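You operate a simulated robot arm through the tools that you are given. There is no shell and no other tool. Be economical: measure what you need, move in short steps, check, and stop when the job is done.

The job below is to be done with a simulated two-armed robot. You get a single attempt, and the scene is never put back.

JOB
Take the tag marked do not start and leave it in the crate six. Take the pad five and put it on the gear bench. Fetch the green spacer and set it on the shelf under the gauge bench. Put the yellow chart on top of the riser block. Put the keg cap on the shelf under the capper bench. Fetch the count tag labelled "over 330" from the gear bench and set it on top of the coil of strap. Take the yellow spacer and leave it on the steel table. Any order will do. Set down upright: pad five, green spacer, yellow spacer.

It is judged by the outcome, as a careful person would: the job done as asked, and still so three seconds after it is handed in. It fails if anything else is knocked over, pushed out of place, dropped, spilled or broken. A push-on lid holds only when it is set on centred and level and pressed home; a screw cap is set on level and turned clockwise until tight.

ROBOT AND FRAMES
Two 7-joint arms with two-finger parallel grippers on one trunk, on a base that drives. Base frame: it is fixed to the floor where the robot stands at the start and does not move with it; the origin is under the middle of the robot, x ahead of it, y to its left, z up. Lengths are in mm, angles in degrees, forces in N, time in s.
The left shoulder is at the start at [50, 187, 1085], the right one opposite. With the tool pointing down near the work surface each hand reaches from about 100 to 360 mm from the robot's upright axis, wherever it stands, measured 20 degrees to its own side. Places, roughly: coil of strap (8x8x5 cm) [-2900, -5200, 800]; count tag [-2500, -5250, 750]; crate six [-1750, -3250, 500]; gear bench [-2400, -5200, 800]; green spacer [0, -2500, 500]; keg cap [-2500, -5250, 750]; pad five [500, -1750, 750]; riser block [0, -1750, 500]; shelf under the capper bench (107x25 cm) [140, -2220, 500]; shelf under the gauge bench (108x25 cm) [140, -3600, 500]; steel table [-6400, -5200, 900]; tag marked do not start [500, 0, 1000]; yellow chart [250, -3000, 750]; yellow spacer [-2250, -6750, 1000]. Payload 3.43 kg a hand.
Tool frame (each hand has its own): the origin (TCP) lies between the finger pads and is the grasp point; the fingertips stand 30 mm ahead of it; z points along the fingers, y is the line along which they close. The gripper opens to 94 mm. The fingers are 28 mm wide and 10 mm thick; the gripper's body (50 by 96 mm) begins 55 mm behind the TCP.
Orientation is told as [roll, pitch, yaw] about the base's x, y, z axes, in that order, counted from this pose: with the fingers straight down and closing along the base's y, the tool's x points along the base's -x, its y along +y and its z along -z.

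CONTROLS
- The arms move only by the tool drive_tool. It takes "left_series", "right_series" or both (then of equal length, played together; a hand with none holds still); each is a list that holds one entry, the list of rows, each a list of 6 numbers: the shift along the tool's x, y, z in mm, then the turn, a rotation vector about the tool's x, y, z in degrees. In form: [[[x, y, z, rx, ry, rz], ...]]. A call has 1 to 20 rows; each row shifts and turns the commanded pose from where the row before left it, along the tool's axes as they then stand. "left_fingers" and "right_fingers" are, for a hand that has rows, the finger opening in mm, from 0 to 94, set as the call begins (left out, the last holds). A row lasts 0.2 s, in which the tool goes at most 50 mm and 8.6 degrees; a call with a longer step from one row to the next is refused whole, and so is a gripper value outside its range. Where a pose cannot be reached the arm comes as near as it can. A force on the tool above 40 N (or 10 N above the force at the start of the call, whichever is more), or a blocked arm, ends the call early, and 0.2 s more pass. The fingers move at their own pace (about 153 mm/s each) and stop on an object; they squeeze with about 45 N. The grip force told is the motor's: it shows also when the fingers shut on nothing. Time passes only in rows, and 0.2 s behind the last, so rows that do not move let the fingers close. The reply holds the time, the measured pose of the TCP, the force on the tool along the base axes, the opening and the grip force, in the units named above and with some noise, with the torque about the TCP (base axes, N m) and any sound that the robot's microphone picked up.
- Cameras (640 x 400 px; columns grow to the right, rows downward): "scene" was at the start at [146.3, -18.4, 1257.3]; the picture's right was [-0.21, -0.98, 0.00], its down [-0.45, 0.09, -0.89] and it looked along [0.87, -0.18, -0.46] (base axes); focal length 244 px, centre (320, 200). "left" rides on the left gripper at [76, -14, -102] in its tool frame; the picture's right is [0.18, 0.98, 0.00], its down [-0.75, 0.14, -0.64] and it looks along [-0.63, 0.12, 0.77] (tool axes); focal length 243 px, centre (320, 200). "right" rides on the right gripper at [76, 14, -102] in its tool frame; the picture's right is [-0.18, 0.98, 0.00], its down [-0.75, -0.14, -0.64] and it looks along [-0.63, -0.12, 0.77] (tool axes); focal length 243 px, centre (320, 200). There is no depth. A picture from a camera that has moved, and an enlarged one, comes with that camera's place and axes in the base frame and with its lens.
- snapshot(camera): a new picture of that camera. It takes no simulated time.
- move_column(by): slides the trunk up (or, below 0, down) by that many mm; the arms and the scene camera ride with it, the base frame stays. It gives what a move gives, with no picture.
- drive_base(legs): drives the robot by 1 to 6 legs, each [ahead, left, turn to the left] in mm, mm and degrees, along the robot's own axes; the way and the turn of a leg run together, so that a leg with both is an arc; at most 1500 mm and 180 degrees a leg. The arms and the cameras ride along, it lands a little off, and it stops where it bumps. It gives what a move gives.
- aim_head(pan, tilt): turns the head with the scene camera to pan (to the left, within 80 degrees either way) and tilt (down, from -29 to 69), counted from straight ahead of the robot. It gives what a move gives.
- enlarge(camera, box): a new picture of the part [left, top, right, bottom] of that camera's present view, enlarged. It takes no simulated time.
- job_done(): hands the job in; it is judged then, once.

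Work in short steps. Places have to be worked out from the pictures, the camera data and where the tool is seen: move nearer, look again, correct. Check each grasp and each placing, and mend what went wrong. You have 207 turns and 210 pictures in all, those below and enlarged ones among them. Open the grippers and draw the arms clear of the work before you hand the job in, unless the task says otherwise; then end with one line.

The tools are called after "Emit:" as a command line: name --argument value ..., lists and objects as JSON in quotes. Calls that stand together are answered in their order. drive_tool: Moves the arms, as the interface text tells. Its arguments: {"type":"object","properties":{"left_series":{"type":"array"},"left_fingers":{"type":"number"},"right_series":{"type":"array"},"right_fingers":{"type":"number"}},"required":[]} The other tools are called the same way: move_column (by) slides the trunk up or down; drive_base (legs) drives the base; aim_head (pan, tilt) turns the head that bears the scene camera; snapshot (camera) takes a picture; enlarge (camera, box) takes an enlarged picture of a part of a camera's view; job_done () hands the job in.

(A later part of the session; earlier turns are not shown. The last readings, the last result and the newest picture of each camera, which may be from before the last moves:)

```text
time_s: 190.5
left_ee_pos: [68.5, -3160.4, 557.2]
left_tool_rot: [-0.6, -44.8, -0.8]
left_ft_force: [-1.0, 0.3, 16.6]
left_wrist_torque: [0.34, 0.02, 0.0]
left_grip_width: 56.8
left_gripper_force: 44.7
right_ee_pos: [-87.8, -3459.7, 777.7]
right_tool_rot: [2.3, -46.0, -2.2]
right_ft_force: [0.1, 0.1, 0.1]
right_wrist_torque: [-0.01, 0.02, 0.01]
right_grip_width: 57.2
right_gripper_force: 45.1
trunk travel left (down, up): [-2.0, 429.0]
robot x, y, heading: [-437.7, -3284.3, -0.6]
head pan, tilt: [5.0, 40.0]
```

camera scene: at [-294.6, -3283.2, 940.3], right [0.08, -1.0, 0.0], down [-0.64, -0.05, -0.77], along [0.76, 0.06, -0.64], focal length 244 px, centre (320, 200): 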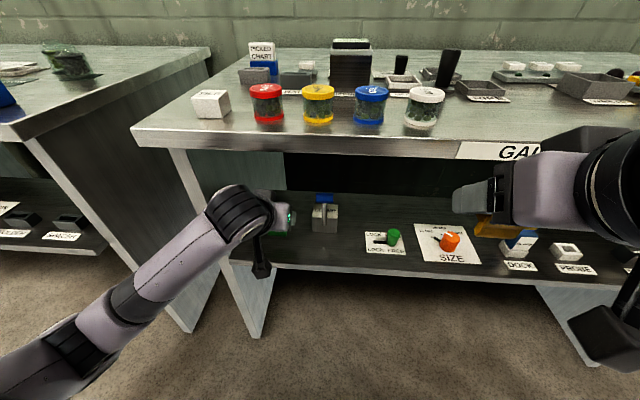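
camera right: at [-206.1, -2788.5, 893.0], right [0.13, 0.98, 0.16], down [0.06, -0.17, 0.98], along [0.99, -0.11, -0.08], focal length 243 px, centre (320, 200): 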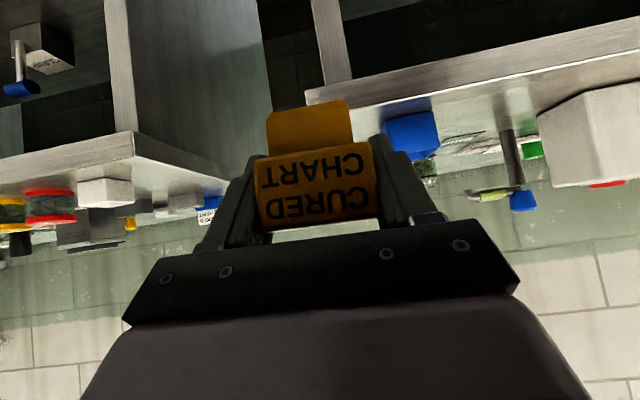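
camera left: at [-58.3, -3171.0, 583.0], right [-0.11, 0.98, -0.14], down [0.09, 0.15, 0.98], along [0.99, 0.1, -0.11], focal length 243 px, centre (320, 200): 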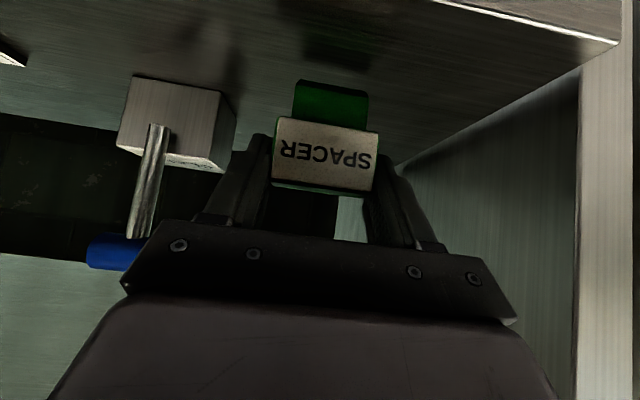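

Contact (16.6 N). Ease off slightly, open and back out along the fingers.

Emit:
drive_tool --left_series '[[[-0.7, 0, -0.7, 0, 0, 0], [0, 0, 0, 0, 0, 0]]]'

Emit:
drive_tool --left_series '[[[0, 0, 0, 0, 0, 0], [0, 0, 0, 0, 0, 0], [0, 0, -15, 0, 0, 0], [0, 0, -25, 0, 0, 0], [0, 0, -30, 0, 0, 0], [0, 0, -30, 0, 0, 0]]]' --left_fingers 76

Emit:
snapshot --camera "left"

```text
time_s: 191.1
left_ee_pos: [68.6, -3159.7, 556.8]
left_tool_rot: [-0.6, -44.9, -0.8]
left_ft_force: [0.4, 0.7, 18.7]
left_wrist_torque: [0.42, -0.04, 0.02]
left_grip_width: 57.1
left_gripper_force: 45.5
right_ee_pos: [-87.8, -3460.3, 775.8]
right_tool_rot: [2.3, -46.1, -2.3]
right_ft_force: [0.3, 0.3, 0.0]
right_wrist_torque: [0.0, -0.01, 0.01]
right_grip_width: 57.5
right_gripper_force: 45.2
trunk travel left (down, up): [-2.0, 429.0]
robot x, y, heading: [-434.4, -3285.9, -0.5]
head pan, tilt: [5.0, 40.0]
```

```text
time_s: 192.5
left_ee_pos: [-3.8, -3156.1, 626.5]
left_tool_rot: [-0.6, -44.4, -0.8]
left_ft_force: [0.2, -0.7, -0.2]
left_wrist_torque: [0.01, -0.01, 0.01]
left_grip_width: 75.9
left_gripper_force: 0.1
right_ee_pos: [-87.0, -3461.1, 776.5]
right_tool_rot: [2.2, -45.9, -2.2]
right_ft_force: [-1.1, 1.0, -0.4]
right_wrist_torque: [-0.01, -0.04, -0.02]
right_grip_width: 57.3
right_gripper_force: 44.2
trunk travel left (down, up): [-2.0, 429.0]
robot x, y, heading: [-438.7, -3290.0, -0.6]
head pan, tilt: [5.0, 40.0]
```

```text
124 pictures are left
camera left: at [-129.7, -3167.7, 646.1], right [-0.11, 0.98, -0.14], down [0.09, 0.15, 0.98], along [0.99, 0.1, -0.11], focal length 243 px, centre (320, 200)
```

left: 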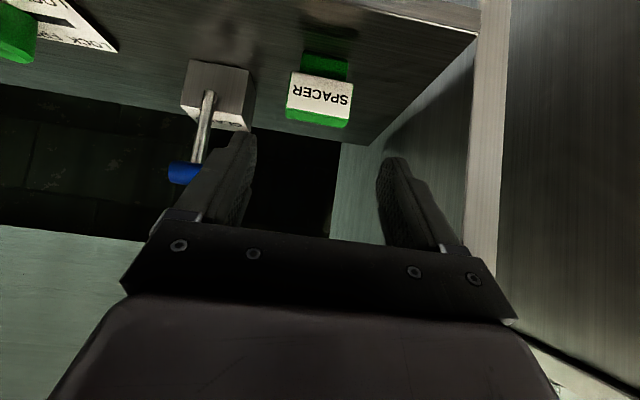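

The spacer stands upright on the gauge shelf. I withdraw and drive to the riser block (capper shelf, y≈−1817).

Emit:
drive_tool --left_series '[[[25, 0, -25, 0, 0, 0], [25, 0, -25, 0, 0, 0], [15, 0, -25, 0, 0, 0]]]'

Emit:
drive_base --legs '[[-50, 0, 0.6], [0, 800, 0], [0, 780, 0]]'

Emit:
aim_head --pan -5 --tilt 40

Emit:
snapshot --camera "scene"

Emit:
snapshot --camera "right"

```text
time_s: 193.1
left_ee_pos: [-23.7, -3097.0, 679.5]
left_tool_rot: [19.4, -54.9, -11.3]
left_ft_force: [-0.6, -0.5, -0.3]
left_wrist_torque: [-0.03, -0.02, -0.03]
left_grip_width: 76.0
left_gripper_force: 0.1
left hand out of reach, approached as far as the arm can: row 2
right_ee_pos: [-87.8, -3458.8, 774.0]
right_tool_rot: [2.1, -46.0, -2.1]
right_ft_force: [0.4, 0.3, -0.6]
right_wrist_torque: [-0.01, 0.0, -0.03]
right_grip_width: 57.3
right_gripper_force: 45.1
trunk travel left (down, up): [-2.0, 429.0]
robot x, y, heading: [-437.0, -3289.5, -0.8]
head pan, tilt: [5.0, 40.0]
stopped in row 2 (left hand): the arm was blocked; the commanded pose is now the measured one
```

```text
time_s: 207.8
left_ee_pos: [-81.5, -1521.7, 678.0]
left_tool_rot: [19.3, -54.9, -10.5]
left_ft_force: [0.0, -0.7, 0.0]
left_wrist_torque: [-0.02, 0.01, -0.01]
left_grip_width: 76.1
left_gripper_force: 0.1
right_ee_pos: [-139.4, -1883.1, 775.3]
right_tool_rot: [2.1, -45.9, -1.4]
right_ft_force: [0.2, 0.0, 0.4]
right_wrist_torque: [-0.01, -0.03, -0.02]
right_grip_width: 57.4
right_gripper_force: 44.6
trunk travel left (down, up): [-2.0, 429.0]
robot x, y, heading: [-489.4, -1715.2, -0.0]
head pan, tilt: [5.0, 40.0]
```

```text
time_s: 208.6
left_ee_pos: [-82.4, -1520.8, 677.1]
left_tool_rot: [19.5, -54.9, -10.6]
left_ft_force: [0.6, 0.2, 0.4]
left_wrist_torque: [-0.02, -0.05, -0.01]
left_grip_width: 76.0
left_gripper_force: 0.1
right_ee_pos: [-139.6, -1882.2, 776.3]
right_tool_rot: [2.2, -45.9, -1.4]
right_ft_force: [0.0, -0.2, -0.1]
right_wrist_torque: [0.02, -0.02, -0.04]
right_grip_width: 57.4
right_gripper_force: 44.9
trunk travel left (down, up): [-2.0, 429.0]
robot x, y, heading: [-490.5, -1721.6, 0.5]
head pan, tilt: [-5.0, 40.0]
```

```text
123 pictures are left
camera scene: at [-350.1, -1724.3, 940.1], right [-0.08, -1.0, 0.0], down [-0.64, 0.05, -0.77], along [0.76, -0.06, -0.64], focal length 244 px, centre (320, 200)
```

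scene: 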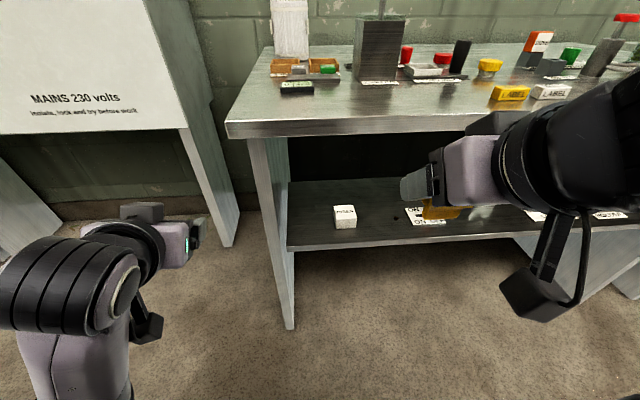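

```text
122 pictures are left
camera right: at [-265.7, -1869.6, 792.8], right [0.13, 0.98, 0.16], down [0.06, -0.17, 0.98], along [0.99, -0.11, -0.08], focal length 243 px, centre (320, 200)
```

right: 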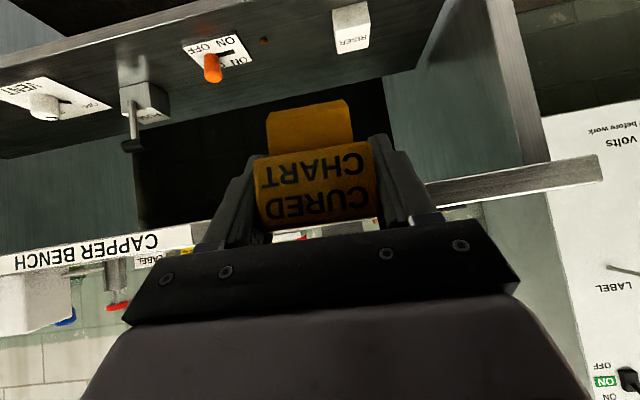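

Riser top centre is about (84,−1822,557). I drive 60 ahead and 20 left, level the chart, lower in front of the bench and look.

Emit:
drive_base --legs '[[60, 20, 0]]'

Emit:
drive_tool --right_series '[[[27, 10, 27, 0.9, 1.3, -0.9], [27, 10, 27, 0, 0, 0], [27, 10, 27, 0, 0, 0], [28, 10, 28, 0, 0, 0], [0, 0, 0, 0, 0, 0]]]'

Emit:
snapshot --camera "right"

Emit:
snapshot --camera "scene"

```text
time_s: 209.5
left_ee_pos: [-23.1, -1500.5, 677.2]
left_tool_rot: [19.5, -54.8, -10.5]
left_ft_force: [-0.2, -1.0, 0.1]
left_wrist_torque: [-0.03, 0.02, -0.01]
left_grip_width: 75.8
left_gripper_force: 0.1
right_ee_pos: [-81.0, -1864.1, 775.2]
right_tool_rot: [2.1, -46.1, -1.3]
right_ft_force: [-0.5, 0.0, -0.8]
right_wrist_torque: [-0.03, -0.01, 0.0]
right_grip_width: 57.6
right_gripper_force: 44.8
trunk travel left (down, up): [-2.0, 429.0]
robot x, y, heading: [-432.5, -1698.2, 0.3]
head pan, tilt: [-5.0, 40.0]
```

```text
time_s: 210.7
left_ee_pos: [-23.3, -1502.9, 677.7]
left_tool_rot: [19.5, -55.0, -10.6]
left_ft_force: [0.6, -0.6, -0.7]
left_wrist_torque: [0.01, 0.04, 0.01]
left_grip_width: 75.8
left_gripper_force: 0.1
right_ee_pos: [-68.0, -1815.0, 625.7]
right_tool_rot: [0.5, -44.7, -0.2]
right_ft_force: [0.1, -0.3, -0.7]
right_wrist_torque: [-0.02, -0.01, 0.01]
right_grip_width: 57.3
right_gripper_force: 45.1
right hand out of reach, approached as far as the arm can: row 1, 2
trunk travel left (down, up): [-2.0, 429.0]
robot x, y, heading: [-433.3, -1697.3, 0.4]
head pan, tilt: [-5.0, 40.0]
```

```text
121 pictures are left
camera right: at [-193.8, -1800.2, 645.9], right [0.13, 0.98, 0.13], down [0.08, -0.15, 0.99], along [0.99, -0.12, -0.1], focal length 243 px, centre (320, 200)
```

right: 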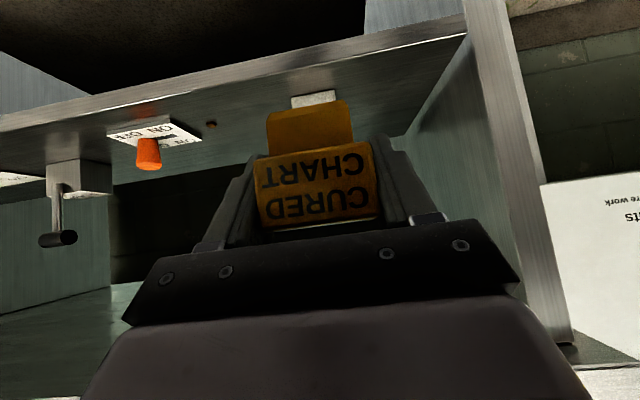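

```text
120 pictures are left
camera scene: at [-291.1, -1704.6, 940.3], right [-0.08, -1.0, 0.0], down [-0.64, 0.05, -0.77], along [0.76, -0.06, -0.64], focal length 244 px, centre (320, 200)
```

scene: 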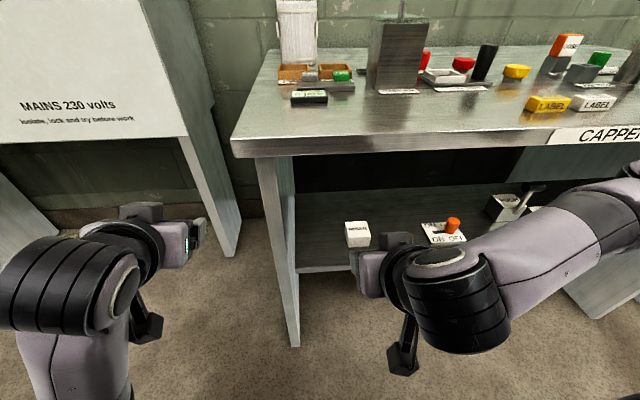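

Riser at y≈−1820, x≈60–112. Move forward over it at z≈618.

Emit:
drive_tool --right_series '[[[5, 0, 5, 0, 0, 0], [-26.5, -1.3, 26.2, 0, 0, 0], [-26.5, -1.3, 26.2, 0, 0, 0], [-26.5, -1.3, 26.2, 0, 0, 0], [-26.5, -1.3, 26.2, 0, 0, 0], [0, 0, 0, 0, 0, 0]]]'

Emit:
snapshot --camera "right"

Emit:
snapshot --camera "scene"

```text
time_s: 212.1
left_ee_pos: [-24.8, -1500.6, 678.0]
left_tool_rot: [19.5, -54.9, -10.5]
left_ft_force: [0.3, -0.7, 0.8]
left_wrist_torque: [0.04, 0.02, -0.02]
left_grip_width: 75.9
left_gripper_force: 0.0
right_ee_pos: [84.4, -1818.2, 620.0]
right_tool_rot: [0.3, -44.7, -0.2]
right_ft_force: [-0.6, 0.3, -0.1]
right_wrist_torque: [0.02, 0.01, 0.01]
right_grip_width: 57.1
right_gripper_force: 45.1
trunk travel left (down, up): [-2.0, 429.0]
robot x, y, heading: [-430.7, -1694.0, 0.4]
head pan, tilt: [-5.0, 40.0]
```

```text
119 pictures are left
camera right: at [-41.9, -1804.5, 640.5], right [0.13, 0.98, 0.13], down [0.08, -0.14, 0.99], along [0.99, -0.12, -0.1], focal length 243 px, centre (320, 200)
```

right: 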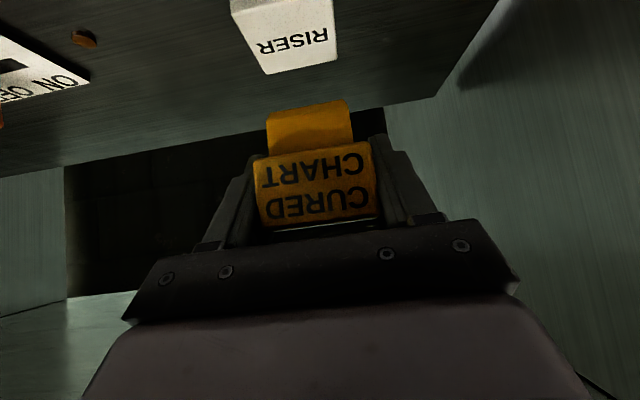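

```text
118 pictures are left
camera scene: at [-291.1, -1704.5, 940.3], right [-0.08, -1.0, 0.0], down [-0.64, 0.05, -0.77], along [0.76, -0.06, -0.64], focal length 244 px, centre (320, 200)
```

scene: 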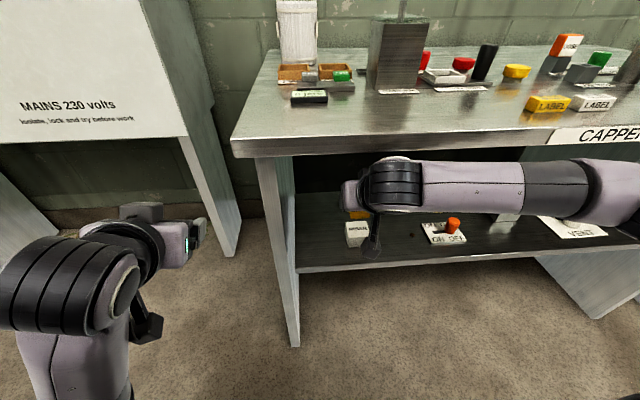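

Emit:
enlarge --camera "right" --box '[210, 0, 390, 130]'

Emit:
enlarge --camera "scene" --box '[320, 180, 420, 270]'

```text
3.08 times, centred on (300, 65) of right
camera zoom: at [-41.9, -1804.5, 640.5], right [0.13, 0.98, 0.13], down [0.08, -0.14, 0.99], along [0.99, -0.12, -0.1], focal length 746 px, centre (382, 615)
```

zoom: 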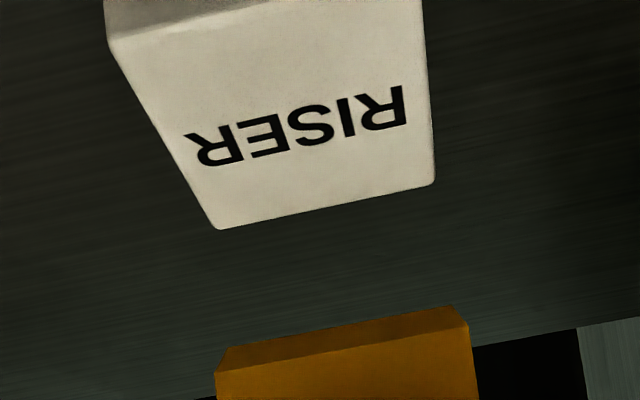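

```text
4.44 times, centred on (370, 225) of scene
camera zoom: at [-291.1, -1704.5, 940.3], right [-0.08, -1.0, 0.0], down [-0.64, 0.05, -0.77], along [0.76, -0.06, -0.64], focal length 1087 px, centre (98, 89)
```

zoom: 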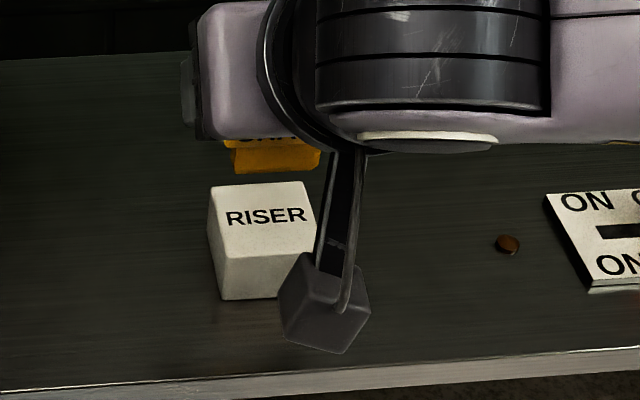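

Better triangulation gives the riser top centre ≈(92,−1822,525). Nudge and lower carefully.

Emit:
drive_tool --right_series '[[[-1.4, -3.5, 1.4, 0, 0, 0], [8, 0, 8, 0, 0, 0], [8, 0, 8, 0, 0, 0], [4, 0, 4, 0, 0, 0], [0, 0, 0, 0, 0, 0]]]'

Emit:
enlarge --camera "right" --box '[210, 0, 410, 140]'

Emit:
enlarge --camera "scene" --box '[320, 180, 420, 270]'

```text
time_s: 213.3
left_ee_pos: [-23.5, -1500.9, 678.8]
left_tool_rot: [19.6, -54.9, -10.5]
left_ft_force: [-0.3, -0.4, 0.5]
left_wrist_torque: [0.02, 0.01, -0.01]
left_grip_width: 75.9
left_gripper_force: 0.1
right_ee_pos: [84.3, -1819.9, 592.1]
right_tool_rot: [0.3, -44.6, -0.1]
right_ft_force: [0.0, -0.4, -0.5]
right_wrist_torque: [-0.01, 0.02, -0.01]
right_grip_width: 57.5
right_gripper_force: 45.2
trunk travel left (down, up): [-2.0, 429.0]
robot x, y, heading: [-429.8, -1700.0, 0.2]
head pan, tilt: [-5.0, 40.0]
```

```text
2.86 times, centred on (310, 70) of right
camera zoom: at [-41.0, -1807.0, 611.8], right [0.13, 0.98, 0.13], down [0.09, -0.14, 0.99], along [0.99, -0.12, -0.1], focal length 693 px, centre (349, 571)
```

zoom: 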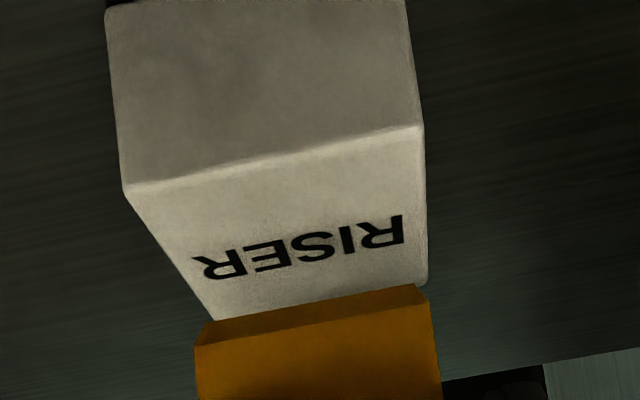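

```text
4.44 times, centred on (370, 225) of scene
camera zoom: at [-291.1, -1704.5, 940.3], right [-0.08, -1.0, 0.0], down [-0.64, 0.05, -0.77], along [0.76, -0.06, -0.64], focal length 1087 px, centre (98, 89)
```

zoom: 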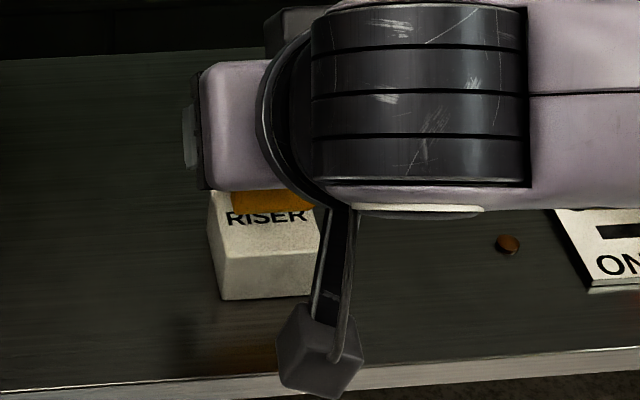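

Chart and riser align in y; nudge 5 mm forward and keep lowering.

Emit:
drive_tool --right_series '[[[-3.5, -1, 3.5, 0, 0, 0], [3, 0, 3, 0, 0, 0], [3, 0, 3, 0, 0, 0], [0, 0, 0, 0, 0, 0]]]'

Emit:
enlarge --camera "right" --box '[210, 0, 410, 140]'

```text
time_s: 214.3
left_ee_pos: [-24.0, -1501.3, 676.9]
left_tool_rot: [19.7, -54.9, -10.6]
left_ft_force: [-0.4, -0.3, -0.6]
left_wrist_torque: [0.01, 0.0, 0.01]
left_grip_width: 76.2
left_gripper_force: 0.0
right_ee_pos: [89.0, -1822.1, 585.1]
right_tool_rot: [0.1, -44.7, 0.0]
right_ft_force: [-0.4, -0.6, -1.4]
right_wrist_torque: [-0.01, 0.02, 0.0]
right_grip_width: 57.3
right_gripper_force: 44.4
trunk travel left (down, up): [-2.0, 429.0]
robot x, y, heading: [-432.2, -1695.8, 0.2]
head pan, tilt: [-5.0, 40.0]
```

```text
2.86 times, centred on (310, 70) of right
camera zoom: at [-36.9, -1808.9, 604.1], right [0.13, 0.98, 0.13], down [0.08, -0.14, 0.99], along [0.99, -0.12, -0.1], focal length 693 px, centre (349, 571)
```

zoom: 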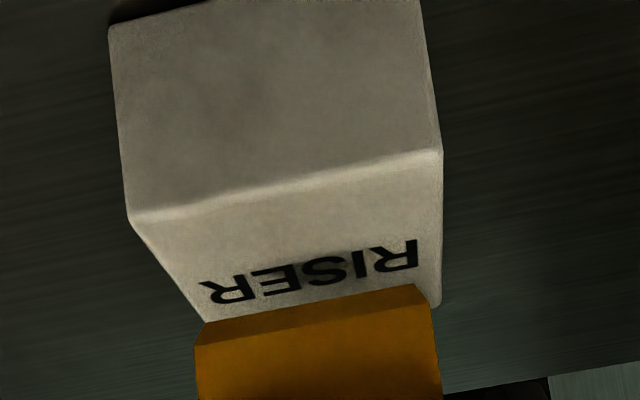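

Continue lowering ~8 mm.

Emit:
drive_tool --right_series '[[[3, 0, 3, 0, 0, 0], [2.5, 0, 2.5, 0, 0, 0], [0, 0, 0, 0, 0, 0]]]'

Emit:
drive_tool --right_series '[[[1.5, 0, 1.5, 0, 0, 0], [1.5, 0, 1.5, 0, 0, 0], [0, 0, 0, 0, 0, 0]]]'

Emit:
enlarge --camera "right" --box '[210, 0, 410, 140]'

```text
time_s: 215.1
left_ee_pos: [-24.6, -1501.0, 678.7]
left_tool_rot: [19.6, -55.0, -10.7]
left_ft_force: [-0.7, -0.6, 0.0]
left_wrist_torque: [-0.01, 0.0, -0.04]
left_grip_width: 76.0
left_gripper_force: 0.0
right_ee_pos: [88.7, -1824.0, 577.2]
right_tool_rot: [0.4, -44.6, -0.1]
right_ft_force: [0.2, -0.3, -0.3]
right_wrist_torque: [0.0, 0.01, -0.04]
right_grip_width: 57.5
right_gripper_force: 44.8
trunk travel left (down, up): [-2.0, 429.0]
robot x, y, heading: [-431.9, -1696.4, 0.2]
head pan, tilt: [-5.0, 40.0]
```

```text
time_s: 215.9
left_ee_pos: [-24.8, -1501.8, 677.9]
left_tool_rot: [19.5, -55.1, -10.6]
left_ft_force: [0.6, 0.0, 0.7]
left_wrist_torque: [0.01, 0.05, -0.01]
left_grip_width: 75.9
left_gripper_force: 0.0
right_ee_pos: [89.6, -1821.6, 571.6]
right_tool_rot: [0.4, -44.9, -0.1]
right_ft_force: [-1.0, -0.9, 8.8]
right_wrist_torque: [-0.15, 0.15, -0.01]
right_grip_width: 57.5
right_gripper_force: 44.3
trunk travel left (down, up): [-2.0, 429.0]
robot x, y, heading: [-433.6, -1695.2, 0.1]
head pan, tilt: [-5.0, 40.0]
```

```text
2.86 times, centred on (310, 70) of right
camera zoom: at [-35.8, -1808.0, 592.4], right [0.13, 0.98, 0.13], down [0.08, -0.15, 0.99], along [0.99, -0.12, -0.1], focal length 693 px, centre (349, 571)
```

zoom: 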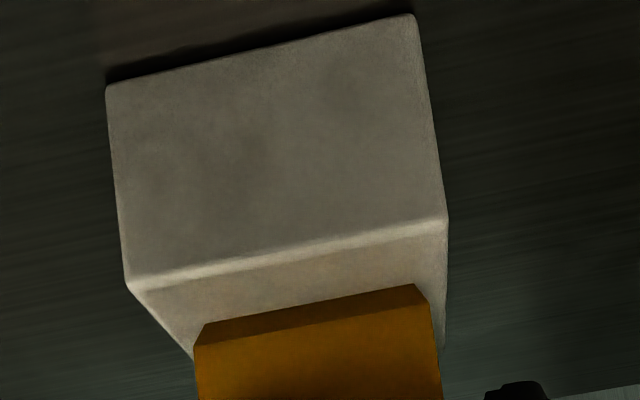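

Contact (8.8 N), tongue sits mid-depth on the riser. Open and back out.

Emit:
drive_tool --right_series '[[[0, 0, 0, 0, 0, 0], [0, 0, 0, 0, 0, 0], [0, 0, -12, 0, 0, 0], [0, 0, -25, 0, 0, 0], [0, 0, -30, 0, 0, 0], [0, 0, -30, 0, 0, 0]]]' --right_fingers 80

Emit:
snapshot --camera "right"

Emit:
snapshot --camera "scene"

```text
time_s: 217.3
left_ee_pos: [-22.3, -1501.4, 678.2]
left_tool_rot: [19.7, -55.0, -10.5]
left_ft_force: [0.1, 1.1, 0.0]
left_wrist_torque: [0.03, -0.04, -0.01]
left_grip_width: 75.9
left_gripper_force: 0.1
right_ee_pos: [20.0, -1821.2, 640.0]
right_tool_rot: [0.3, -44.8, -0.1]
right_ft_force: [0.1, 0.4, -0.3]
right_wrist_torque: [0.0, -0.02, 0.0]
right_grip_width: 79.9
right_gripper_force: 0.1
trunk travel left (down, up): [-2.0, 429.0]
robot x, y, heading: [-434.4, -1698.9, 0.4]
head pan, tilt: [-5.0, 40.0]
```

```text
111 pictures are left
camera right: at [-104.5, -1807.8, 660.1], right [0.13, 0.98, 0.13], down [0.09, -0.14, 0.99], along [0.99, -0.12, -0.1], focal length 243 px, centre (320, 200)
```

right: 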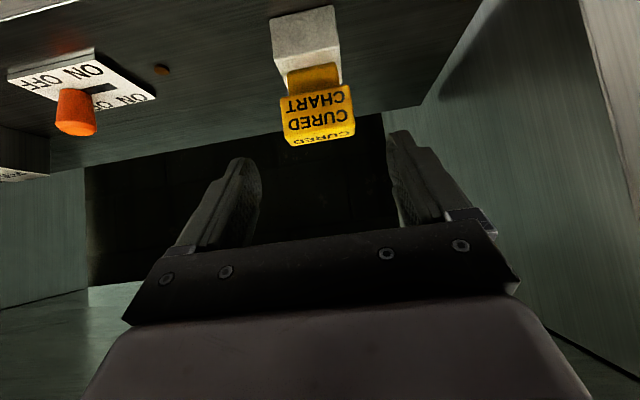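

```text
110 pictures are left
camera scene: at [-291.1, -1704.5, 940.3], right [-0.08, -1.0, 0.0], down [-0.64, 0.05, -0.77], along [0.76, -0.07, -0.64], focal length 244 px, centre (320, 200)
```

scene: 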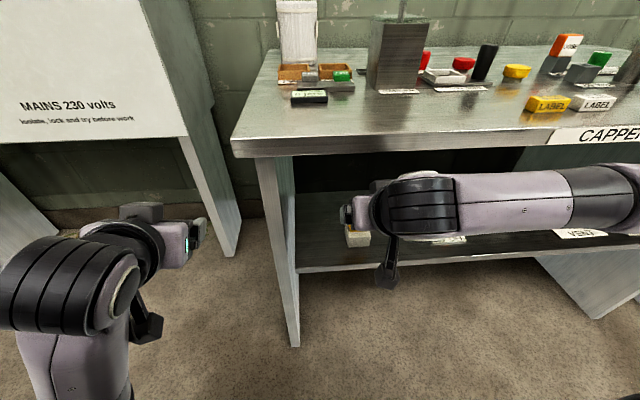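

The chart stands on the riser. Now back off, raise the trunk, and tuck the left arm close to see how compact it gets before going for pad five with the right hand.

Emit:
drive_base --legs '[[-200, 0, 0]]'

Emit:
move_column --by 300

Emit:
drive_tool --left_series '[[[0, 0, 0, 7, 4, 0], [0, 0, 0, 7, 4, 0], [0, 0, 0, 5, 6, 4], [0, 0, 0, 0, 8, 4], [0, 0, 0, 0, 8, 2], [20, 0, 0, 0, 8, 0], [20, 0, 0, 0, 8, 0], [20, 0, 0, 0, 8, 0], [30, 0, 0, 0, 0, 0], [30, 0, 0, 0, 0, 0], [30, 0, 0, 0, 0, 0]]]'

Emit:
aim_head --pan 60 --tilt 25

Emit:
snapshot --camera "scene"

```text
time_s: 218.9
left_ee_pos: [-225.2, -1501.9, 677.3]
left_tool_rot: [19.6, -55.0, -10.6]
left_ft_force: [0.3, 0.1, -0.4]
left_wrist_torque: [0.02, 0.01, -0.05]
left_grip_width: 75.7
left_gripper_force: 0.0
right_ee_pos: [-180.2, -1823.3, 640.7]
right_tool_rot: [0.3, -44.6, 0.0]
right_ft_force: [-0.3, 0.1, 0.5]
right_wrist_torque: [0.02, -0.03, 0.02]
right_grip_width: 80.1
right_gripper_force: 0.1
trunk travel left (down, up): [-2.0, 429.0]
robot x, y, heading: [-635.9, -1699.7, -0.0]
head pan, tilt: [-5.0, 40.0]
```

```text
time_s: 221.9
left_ee_pos: [-225.2, -1501.7, 978.5]
left_tool_rot: [19.6, -54.9, -10.7]
left_ft_force: [0.1, 1.0, 0.0]
left_wrist_torque: [0.03, -0.01, 0.03]
left_grip_width: 76.4
left_gripper_force: 0.0
right_ee_pos: [-180.0, -1823.3, 940.9]
right_tool_rot: [0.4, -44.7, -0.1]
right_ft_force: [0.1, 0.2, -0.2]
right_wrist_torque: [-0.01, 0.0, 0.02]
right_grip_width: 79.9
right_gripper_force: 0.0
trunk travel left (down, up): [-302.0, 129.0]
robot x, y, heading: [-635.3, -1697.9, 0.4]
head pan, tilt: [-5.0, 40.0]
```

```text
refused: row 3 steps farther than a row can; nothing moved
```

```text
time_s: 223.3
left_ee_pos: [-223.8, -1501.4, 977.5]
left_tool_rot: [19.5, -54.9, -10.7]
left_ft_force: [0.0, -0.2, 0.0]
left_wrist_torque: [0.03, 0.02, 0.01]
left_grip_width: 76.1
left_gripper_force: 0.1
right_ee_pos: [-181.0, -1822.6, 939.9]
right_tool_rot: [0.3, -44.8, 0.0]
right_ft_force: [-0.8, 1.1, -0.1]
right_wrist_torque: [-0.03, 0.0, 0.0]
right_grip_width: 80.0
right_gripper_force: 0.0
trunk travel left (down, up): [-302.0, 129.0]
robot x, y, heading: [-634.7, -1698.4, -0.1]
head pan, tilt: [60.0, 25.0]
```

```text
109 pictures are left
camera scene: at [-531.1, -1618.2, 1263.6], right [0.87, -0.5, 0.0], down [-0.21, -0.37, -0.91], along [0.45, 0.79, -0.42], focal length 244 px, centre (320, 200)
```

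scene: 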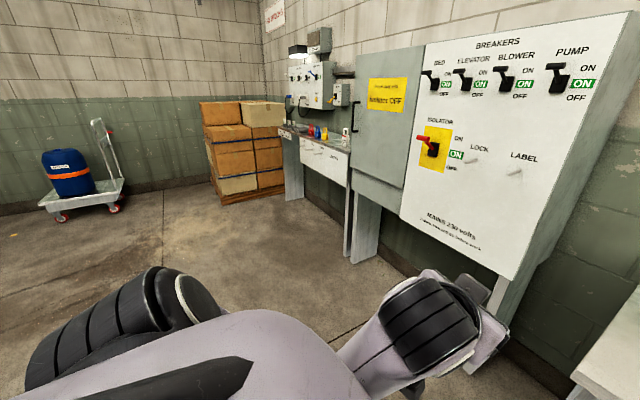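

The alcove is tight for the left arm. I test how far the right arm reaches ahead with a horizontal tool (over the bench at z≈980), since pad five could be taken from the front.

Emit:
drive_tool --right_series '[[[-15, 0, 15, 0, -7.5, 0], [-15, 0, 15, 0, -7.5, 0], [-15, 0, 15, 0, -7.5, 0], [-15, 0, 15, 0, -7.5, 0], [-15, 0, 15, 0, -7.5, 0], [-15, 0, 15, 0, -7.5, 0], [0, 0, 45, 0, 0, 0], [0, 0, 45, 0, 0, 0], [0, 0, 45, 0, 0, 0], [0, 0, 45, 0, 0, 0], [0, 0, 45, 0, 0, 0]]]'

Emit:
snapshot --camera "right"

```text
time_s: 225.7
left_ee_pos: [-223.6, -1501.0, 978.5]
left_tool_rot: [19.5, -54.9, -10.7]
left_ft_force: [0.6, -0.3, -0.9]
left_wrist_torque: [-0.02, 0.01, -0.01]
left_grip_width: 76.0
left_gripper_force: 0.0
right_ee_pos: [154.0, -1782.2, 1001.2]
right_tool_rot: [27.9, -89.5, -27.7]
right_ft_force: [0.6, 0.3, -0.1]
right_wrist_torque: [0.02, 0.05, 0.03]
right_grip_width: 80.0
right_gripper_force: 0.0
right hand out of reach, approached as far as the arm can: row 5, 6, 7, 8
trunk travel left (down, up): [-302.0, 129.0]
robot x, y, heading: [-632.7, -1697.9, 0.0]
head pan, tilt: [60.0, 25.0]
```

```text
108 pictures are left
camera right: at [51.7, -1767.4, 925.5], right [0.0, 0.98, 0.19], down [-0.64, -0.15, 0.76], along [0.77, -0.12, 0.63], focal length 243 px, centre (320, 200)
```

right: 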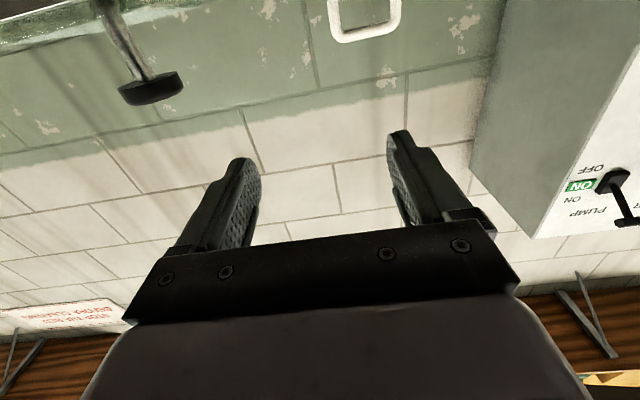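

Horizontal reach is ample (rel. x≈790), so pad five can be taken from the front. I roll the right hand 90° so the fingers close vertically for the handle bar.

Emit:
drive_tool --right_series '[[[0, 0, -5, 0, 0, 8.2], [0, 0, -5, 0, 0, 8.2], [0, 0, -5, 0, 0, 8.2], [0, 0, -5, 0, 0, 8.2], [0, 0, -5, 0, 0, 8.2], [0, 0, -5, 0, 0, 8.2], [0, 0, -5, 0, 0, 8.2], [0, 0, -5, 0, 0, 8.2], [0, 0, -5, 0, 0, 8.2], [0, 0, -5, 0, 0, 8.2], [0, 0, -5, 0, 0, 8.2], [0, 0, 0, 0, 0, 0]]]'

Emit:
snapshot --camera "right"

```text
time_s: 228.3
left_ee_pos: [-223.7, -1501.3, 978.6]
left_tool_rot: [19.5, -54.9, -10.7]
left_ft_force: [-0.2, 1.3, 0.2]
left_wrist_torque: [0.02, 0.02, 0.04]
left_grip_width: 76.1
left_gripper_force: 0.0
right_ee_pos: [99.8, -1780.2, 1004.3]
right_tool_rot: [89.5, 0.6, -90.0]
right_ft_force: [0.6, -0.3, -0.1]
right_wrist_torque: [-0.02, -0.03, 0.01]
right_grip_width: 80.1
right_gripper_force: 0.0
trunk travel left (down, up): [-302.0, 129.0]
robot x, y, heading: [-634.4, -1700.0, 0.0]
head pan, tilt: [60.0, 25.0]
```

```text
107 pictures are left
camera right: at [-1.3, -1703.0, 1019.9], right [0.01, -0.19, 0.98], down [-0.64, -0.75, -0.14], along [0.76, -0.63, -0.13], focal length 243 px, centre (320, 200)
```

right: 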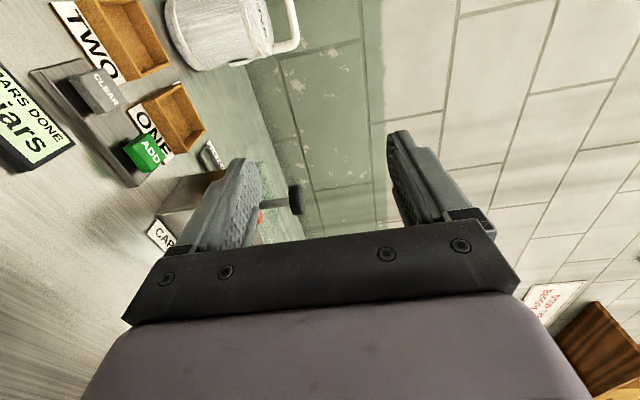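

Tool now: z→+x, closing vertical. Drive left/forward part way and view the handle.

Emit:
drive_base --legs '[[0, 85, 0], [120, 0, 0]]'

Emit:
aim_head --pan -5 --tilt 20

Emit:
snapshot --camera "right"

Emit:
snapshot --camera "scene"

```text
time_s: 230.5
left_ee_pos: [-107.3, -1419.7, 978.3]
left_tool_rot: [19.5, -54.8, -10.9]
left_ft_force: [0.0, 0.6, 0.1]
left_wrist_torque: [0.02, 0.04, 0.0]
left_grip_width: 75.7
left_gripper_force: 0.0
right_ee_pos: [216.6, -1697.7, 1003.0]
right_tool_rot: [89.5, 0.5, -90.4]
right_ft_force: [0.2, -0.4, 0.7]
right_wrist_torque: [0.01, -0.02, 0.02]
right_grip_width: 80.1
right_gripper_force: 0.0
trunk travel left (down, up): [-302.0, 129.0]
robot x, y, heading: [-516.0, -1616.2, -0.0]
head pan, tilt: [60.0, 25.0]
```

```text
time_s: 231.9
left_ee_pos: [-108.4, -1419.0, 977.9]
left_tool_rot: [19.6, -55.0, -10.9]
left_ft_force: [0.4, 0.8, -0.1]
left_wrist_torque: [0.0, 0.02, 0.02]
left_grip_width: 76.0
left_gripper_force: 0.2
right_ee_pos: [216.2, -1697.5, 1003.8]
right_tool_rot: [89.5, 0.4, -90.3]
right_ft_force: [0.2, 0.3, 1.0]
right_wrist_torque: [0.02, 0.01, -0.02]
right_grip_width: 80.1
right_gripper_force: 0.1
trunk travel left (down, up): [-302.0, 129.0]
robot x, y, heading: [-519.2, -1617.2, 0.1]
head pan, tilt: [-5.0, 20.0]
```

```text
106 pictures are left
camera right: at [114.7, -1620.9, 1019.7], right [0.01, -0.19, 0.98], down [-0.65, -0.75, -0.14], along [0.76, -0.63, -0.13], focal length 243 px, centre (320, 200)
```

right: 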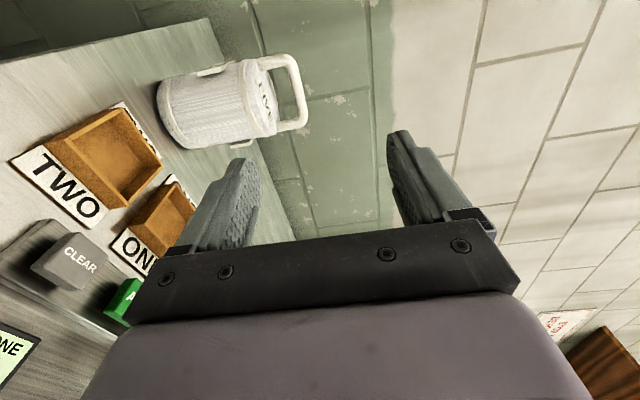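

```text
105 pictures are left
camera scene: at [-368.3, -1621.8, 1271.7], right [-0.09, -1.0, 0.0], down [-0.34, 0.03, -0.94], along [0.94, -0.08, -0.34], focal length 244 px, centre (320, 200)
```

scene: 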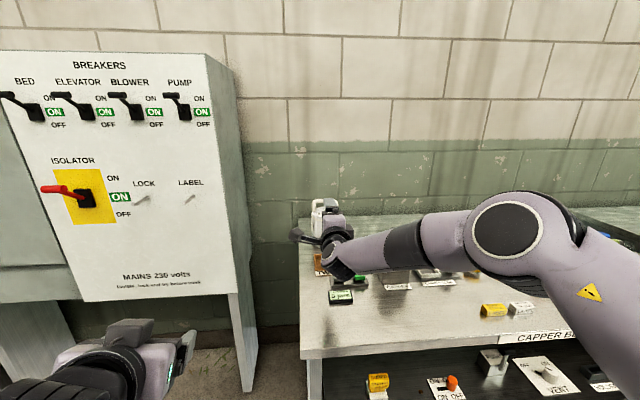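

Emit:
enlarge --camera "right" --box '[150, 40, 330, 160]'

Emit:
enlarge --camera "scene" --box '[290, 180, 370, 240]'

```text
3.33 times, centred on (240, 100) of right
camera zoom: at [114.7, -1620.9, 1019.7], right [0.01, -0.19, 0.98], down [-0.65, -0.75, -0.14], along [0.76, -0.63, -0.13], focal length 809 px, centre (587, 533)
```

zoom: 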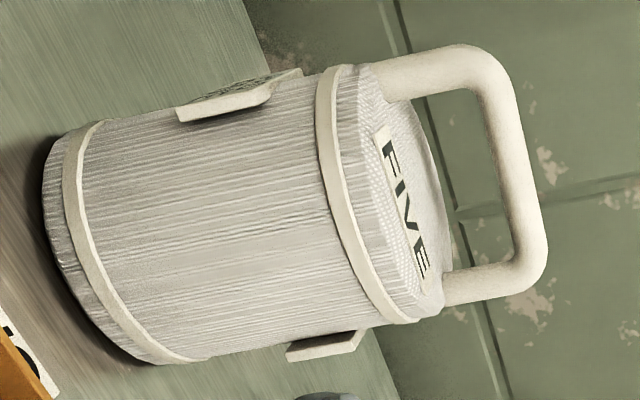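

```text
6.67 times, centred on (330, 210) of scene
camera zoom: at [-368.3, -1621.8, 1271.7], right [-0.09, -1.0, 0.0], down [-0.34, 0.03, -0.94], along [0.94, -0.08, -0.34], focal length 1630 px, centre (253, 133)
```

zoom: 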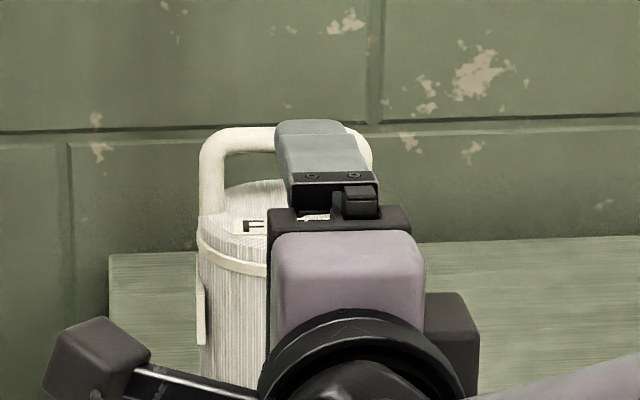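

Precise fix: handle bar centre (462,−1710,968), lid ≈921. I tilt the tool 15° down, narrow the fingers to 46 mm, raise a little, then drive closer.

Emit:
drive_tool --right_series '[[[-6, 15, 0, 7.5, 0, 0], [-6, 15, 0, 7.5, 0, 0], [0, 0, 0, 0, 0, 0]]]' --right_fingers 46

Emit:
drive_base --legs '[[170, 0, 0]]'

Emit:
snapshot --camera "right"

Emit:
enlarge --camera "scene" --box '[260, 150, 460, 275]'

```text
time_s: 232.7
left_ee_pos: [-107.3, -1419.3, 977.5]
left_tool_rot: [19.6, -54.8, -10.9]
left_ft_force: [0.2, -0.1, -1.6]
left_wrist_torque: [0.0, 0.04, 0.02]
left_grip_width: 76.0
left_gripper_force: 0.0
right_ee_pos: [217.6, -1709.7, 1033.1]
right_tool_rot: [74.4, 0.5, -90.2]
right_ft_force: [0.3, 0.3, 0.4]
right_wrist_torque: [0.02, 0.03, -0.01]
right_grip_width: 45.8
right_gripper_force: 0.0
trunk travel left (down, up): [-302.0, 129.0]
robot x, y, heading: [-518.9, -1617.0, -0.4]
head pan, tilt: [-5.0, 20.0]
```

```text
time_s: 234.2
left_ee_pos: [62.0, -1418.9, 976.4]
left_tool_rot: [19.6, -54.9, -10.9]
left_ft_force: [1.0, 0.0, 0.2]
left_wrist_torque: [0.0, 0.01, -0.04]
left_grip_width: 76.0
left_gripper_force: 0.1
right_ee_pos: [389.1, -1709.6, 1032.6]
right_tool_rot: [74.5, 0.5, -90.3]
right_ft_force: [-0.2, -0.3, -0.6]
right_wrist_torque: [0.01, -0.02, 0.02]
right_grip_width: 45.8
right_gripper_force: 0.1
trunk travel left (down, up): [-302.0, 129.0]
robot x, y, heading: [-347.9, -1612.9, 0.1]
head pan, tilt: [-5.0, 20.0]
```

```text
102 pictures are left
camera right: at [294.2, -1633.1, 1074.7], right [0.26, -0.19, 0.95], down [-0.66, -0.75, 0.03], along [0.7, -0.63, -0.32], focal length 243 px, centre (320, 200)
```

right: 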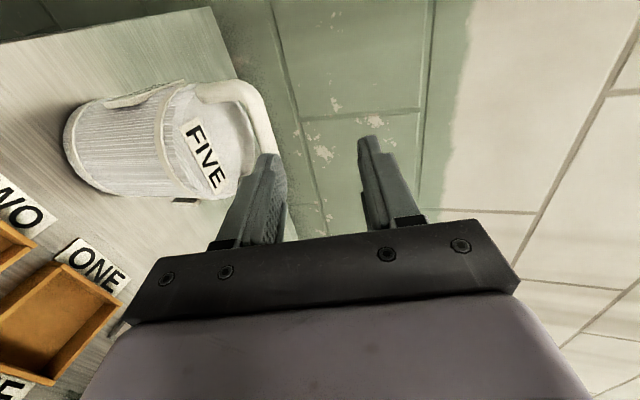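

```text
3.20 times, centred on (360, 212) of scene
camera zoom: at [-198.1, -1621.9, 1271.6], right [-0.09, -1.0, 0.0], down [-0.34, 0.03, -0.94], along [0.94, -0.08, -0.34], focal length 782 px, centre (192, 160)
```

zoom: 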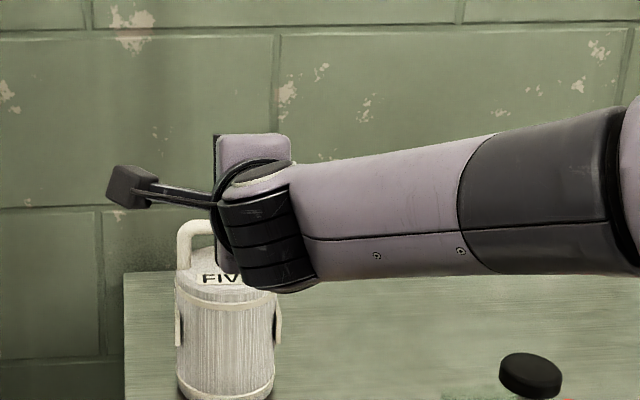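

Consistent. Move down in front of the bar, then check.

Emit:
drive_tool --right_series '[[[0, -22, 8, 0, 0, 0], [0, -21, 8, 0, 0, 0], [0, 0, 20, 0, 0, 0], [0, 0, 0, 0, 0, 0]]]'

Emit:
snapshot --camera "right"

```text
time_s: 235.2
left_ee_pos: [61.6, -1419.7, 977.4]
left_tool_rot: [19.5, -55.0, -10.8]
left_ft_force: [-0.3, -0.4, -0.3]
left_wrist_torque: [0.0, 0.0, 0.0]
left_grip_width: 76.1
left_gripper_force: 0.1
right_ee_pos: [412.0, -1710.0, 982.2]
right_tool_rot: [74.6, 0.4, -90.3]
right_ft_force: [0.8, -0.1, 0.2]
right_wrist_torque: [0.03, -0.01, 0.01]
right_grip_width: 45.7
right_gripper_force: 0.1
trunk travel left (down, up): [-302.0, 129.0]
robot x, y, heading: [-348.5, -1611.8, -0.1]
head pan, tilt: [-5.0, 20.0]
```

```text
100 pictures are left
camera right: at [317.5, -1632.7, 1023.9], right [0.26, -0.19, 0.95], down [-0.66, -0.75, 0.03], along [0.7, -0.63, -0.32], focal length 243 px, centre (320, 200)
```

right: 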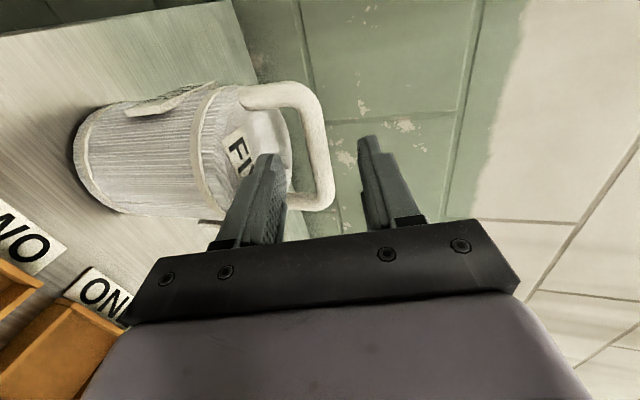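

Bar lies midway between the fingers. Advance 53 mm and close.

Emit:
drive_tool --right_series '[[[0, 0, 20, 0, 0, 0], [0, 0, 20, 0, 0, 0], [0, 0, 13, 0, 0, 0], [0, 0, 0, 0, 0, 0]]]'

Emit:
snapshot --camera "right"

Emit:
drive_tool --right_series '[[[0, 0, 0, 0, 0, 0], [0, 0, 0, 0, 0, 0], [0, 0, 0, 0, 0, 0]]]' --right_fingers 2

Emit:
snapshot --camera "right"

```text
time_s: 236.2
left_ee_pos: [63.1, -1418.3, 978.9]
left_tool_rot: [19.6, -55.1, -10.9]
left_ft_force: [0.2, 0.0, 0.2]
left_wrist_torque: [0.04, -0.04, 0.01]
left_grip_width: 76.0
left_gripper_force: 0.0
right_ee_pos: [447.3, -1712.6, 969.9]
right_tool_rot: [74.6, 0.5, -90.0]
right_ft_force: [0.3, 2.3, 4.8]
right_wrist_torque: [0.12, -0.04, 0.07]
right_grip_width: 43.9
right_gripper_force: 0.1
right hand out of reach, approached as far as the arm can: row 2, 3
trunk travel left (down, up): [-302.0, 129.0]
robot x, y, heading: [-347.7, -1612.1, -0.0]
head pan, tilt: [-5.0, 20.0]
```

```text
99 pictures are left
camera right: at [352.8, -1636.6, 1012.1], right [0.26, -0.19, 0.95], down [-0.66, -0.75, 0.03], along [0.71, -0.63, -0.32], focal length 243 px, centre (320, 200)
```

right: 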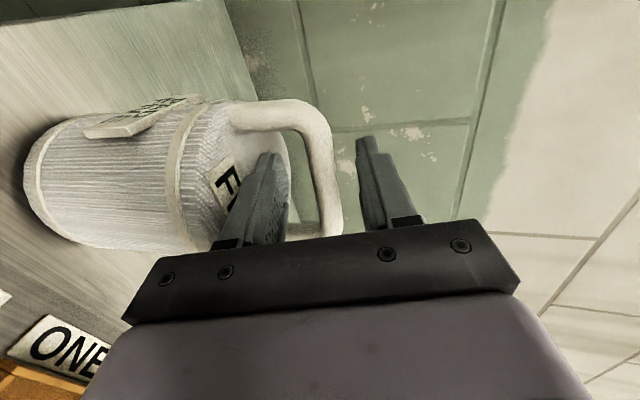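

```text
time_s: 237.0
left_ee_pos: [61.6, -1419.5, 979.6]
left_tool_rot: [19.6, -55.0, -10.9]
left_ft_force: [0.1, 0.0, 0.3]
left_wrist_torque: [0.03, -0.03, -0.02]
left_grip_width: 75.8
left_gripper_force: 0.0
right_ee_pos: [448.2, -1714.3, 970.6]
right_tool_rot: [74.6, 0.5, -90.4]
right_ft_force: [0.0, 0.4, 4.6]
right_wrist_torque: [0.45, -0.11, 0.03]
right_grip_width: 17.7
right_gripper_force: 45.1
trunk travel left (down, up): [-302.0, 129.0]
robot x, y, heading: [-352.4, -1616.0, 0.2]
head pan, tilt: [-5.0, 20.0]
```

```text
98 pictures are left
camera right: at [353.2, -1637.6, 1012.3], right [0.26, -0.19, 0.95], down [-0.66, -0.75, 0.03], along [0.7, -0.63, -0.32], focal length 243 px, centre (320, 200)
```

right: 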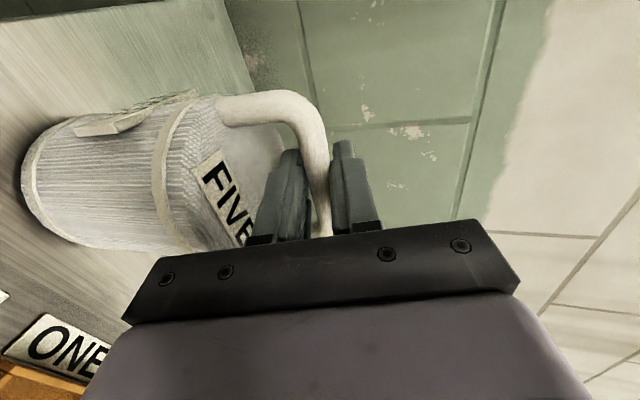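

Gripped the bar (17.7 mm). Lift with the trunk 60 mm and check.

Emit:
move_column --by 40

Emit:
snapshot --camera "right"

Emit:
snapshot --camera "scene"

```text
time_s: 237.8
left_ee_pos: [62.1, -1419.3, 1017.4]
left_tool_rot: [19.6, -54.8, -10.8]
left_ft_force: [0.5, 0.0, 0.3]
left_wrist_torque: [0.01, -0.01, 0.0]
left_grip_width: 76.0
left_gripper_force: 0.0
right_ee_pos: [447.8, -1714.7, 1007.9]
right_tool_rot: [74.5, 0.5, -90.3]
right_ft_force: [-0.2, -0.1, -2.8]
right_wrist_torque: [-0.01, 0.01, 0.03]
right_grip_width: 17.6
right_gripper_force: 44.7
trunk travel left (down, up): [-342.0, 89.0]
robot x, y, heading: [-347.1, -1614.7, -0.1]
head pan, tilt: [-5.0, 20.0]
```

```text
97 pictures are left
camera right: at [353.8, -1637.5, 1050.8], right [0.26, -0.19, 0.95], down [-0.66, -0.75, 0.03], along [0.7, -0.63, -0.32], focal length 243 px, centre (320, 200)
```

right: 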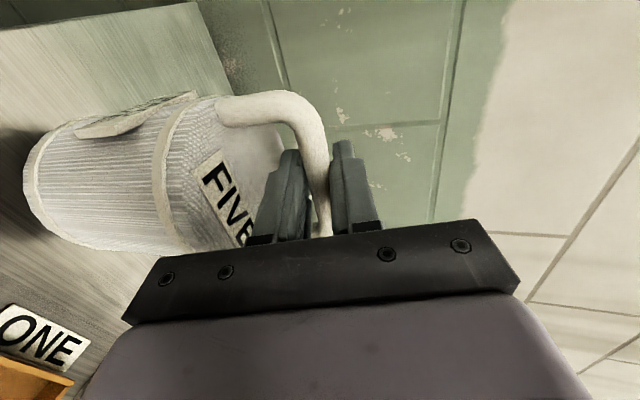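

```text
96 pictures are left
camera scene: at [-198.1, -1621.9, 1311.6], right [-0.09, -1.0, 0.0], down [-0.34, 0.03, -0.94], along [0.94, -0.08, -0.34], focal length 244 px, centre (320, 200)
```

scene: 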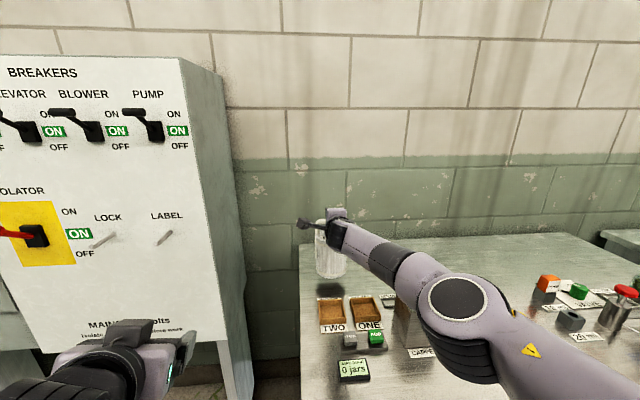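

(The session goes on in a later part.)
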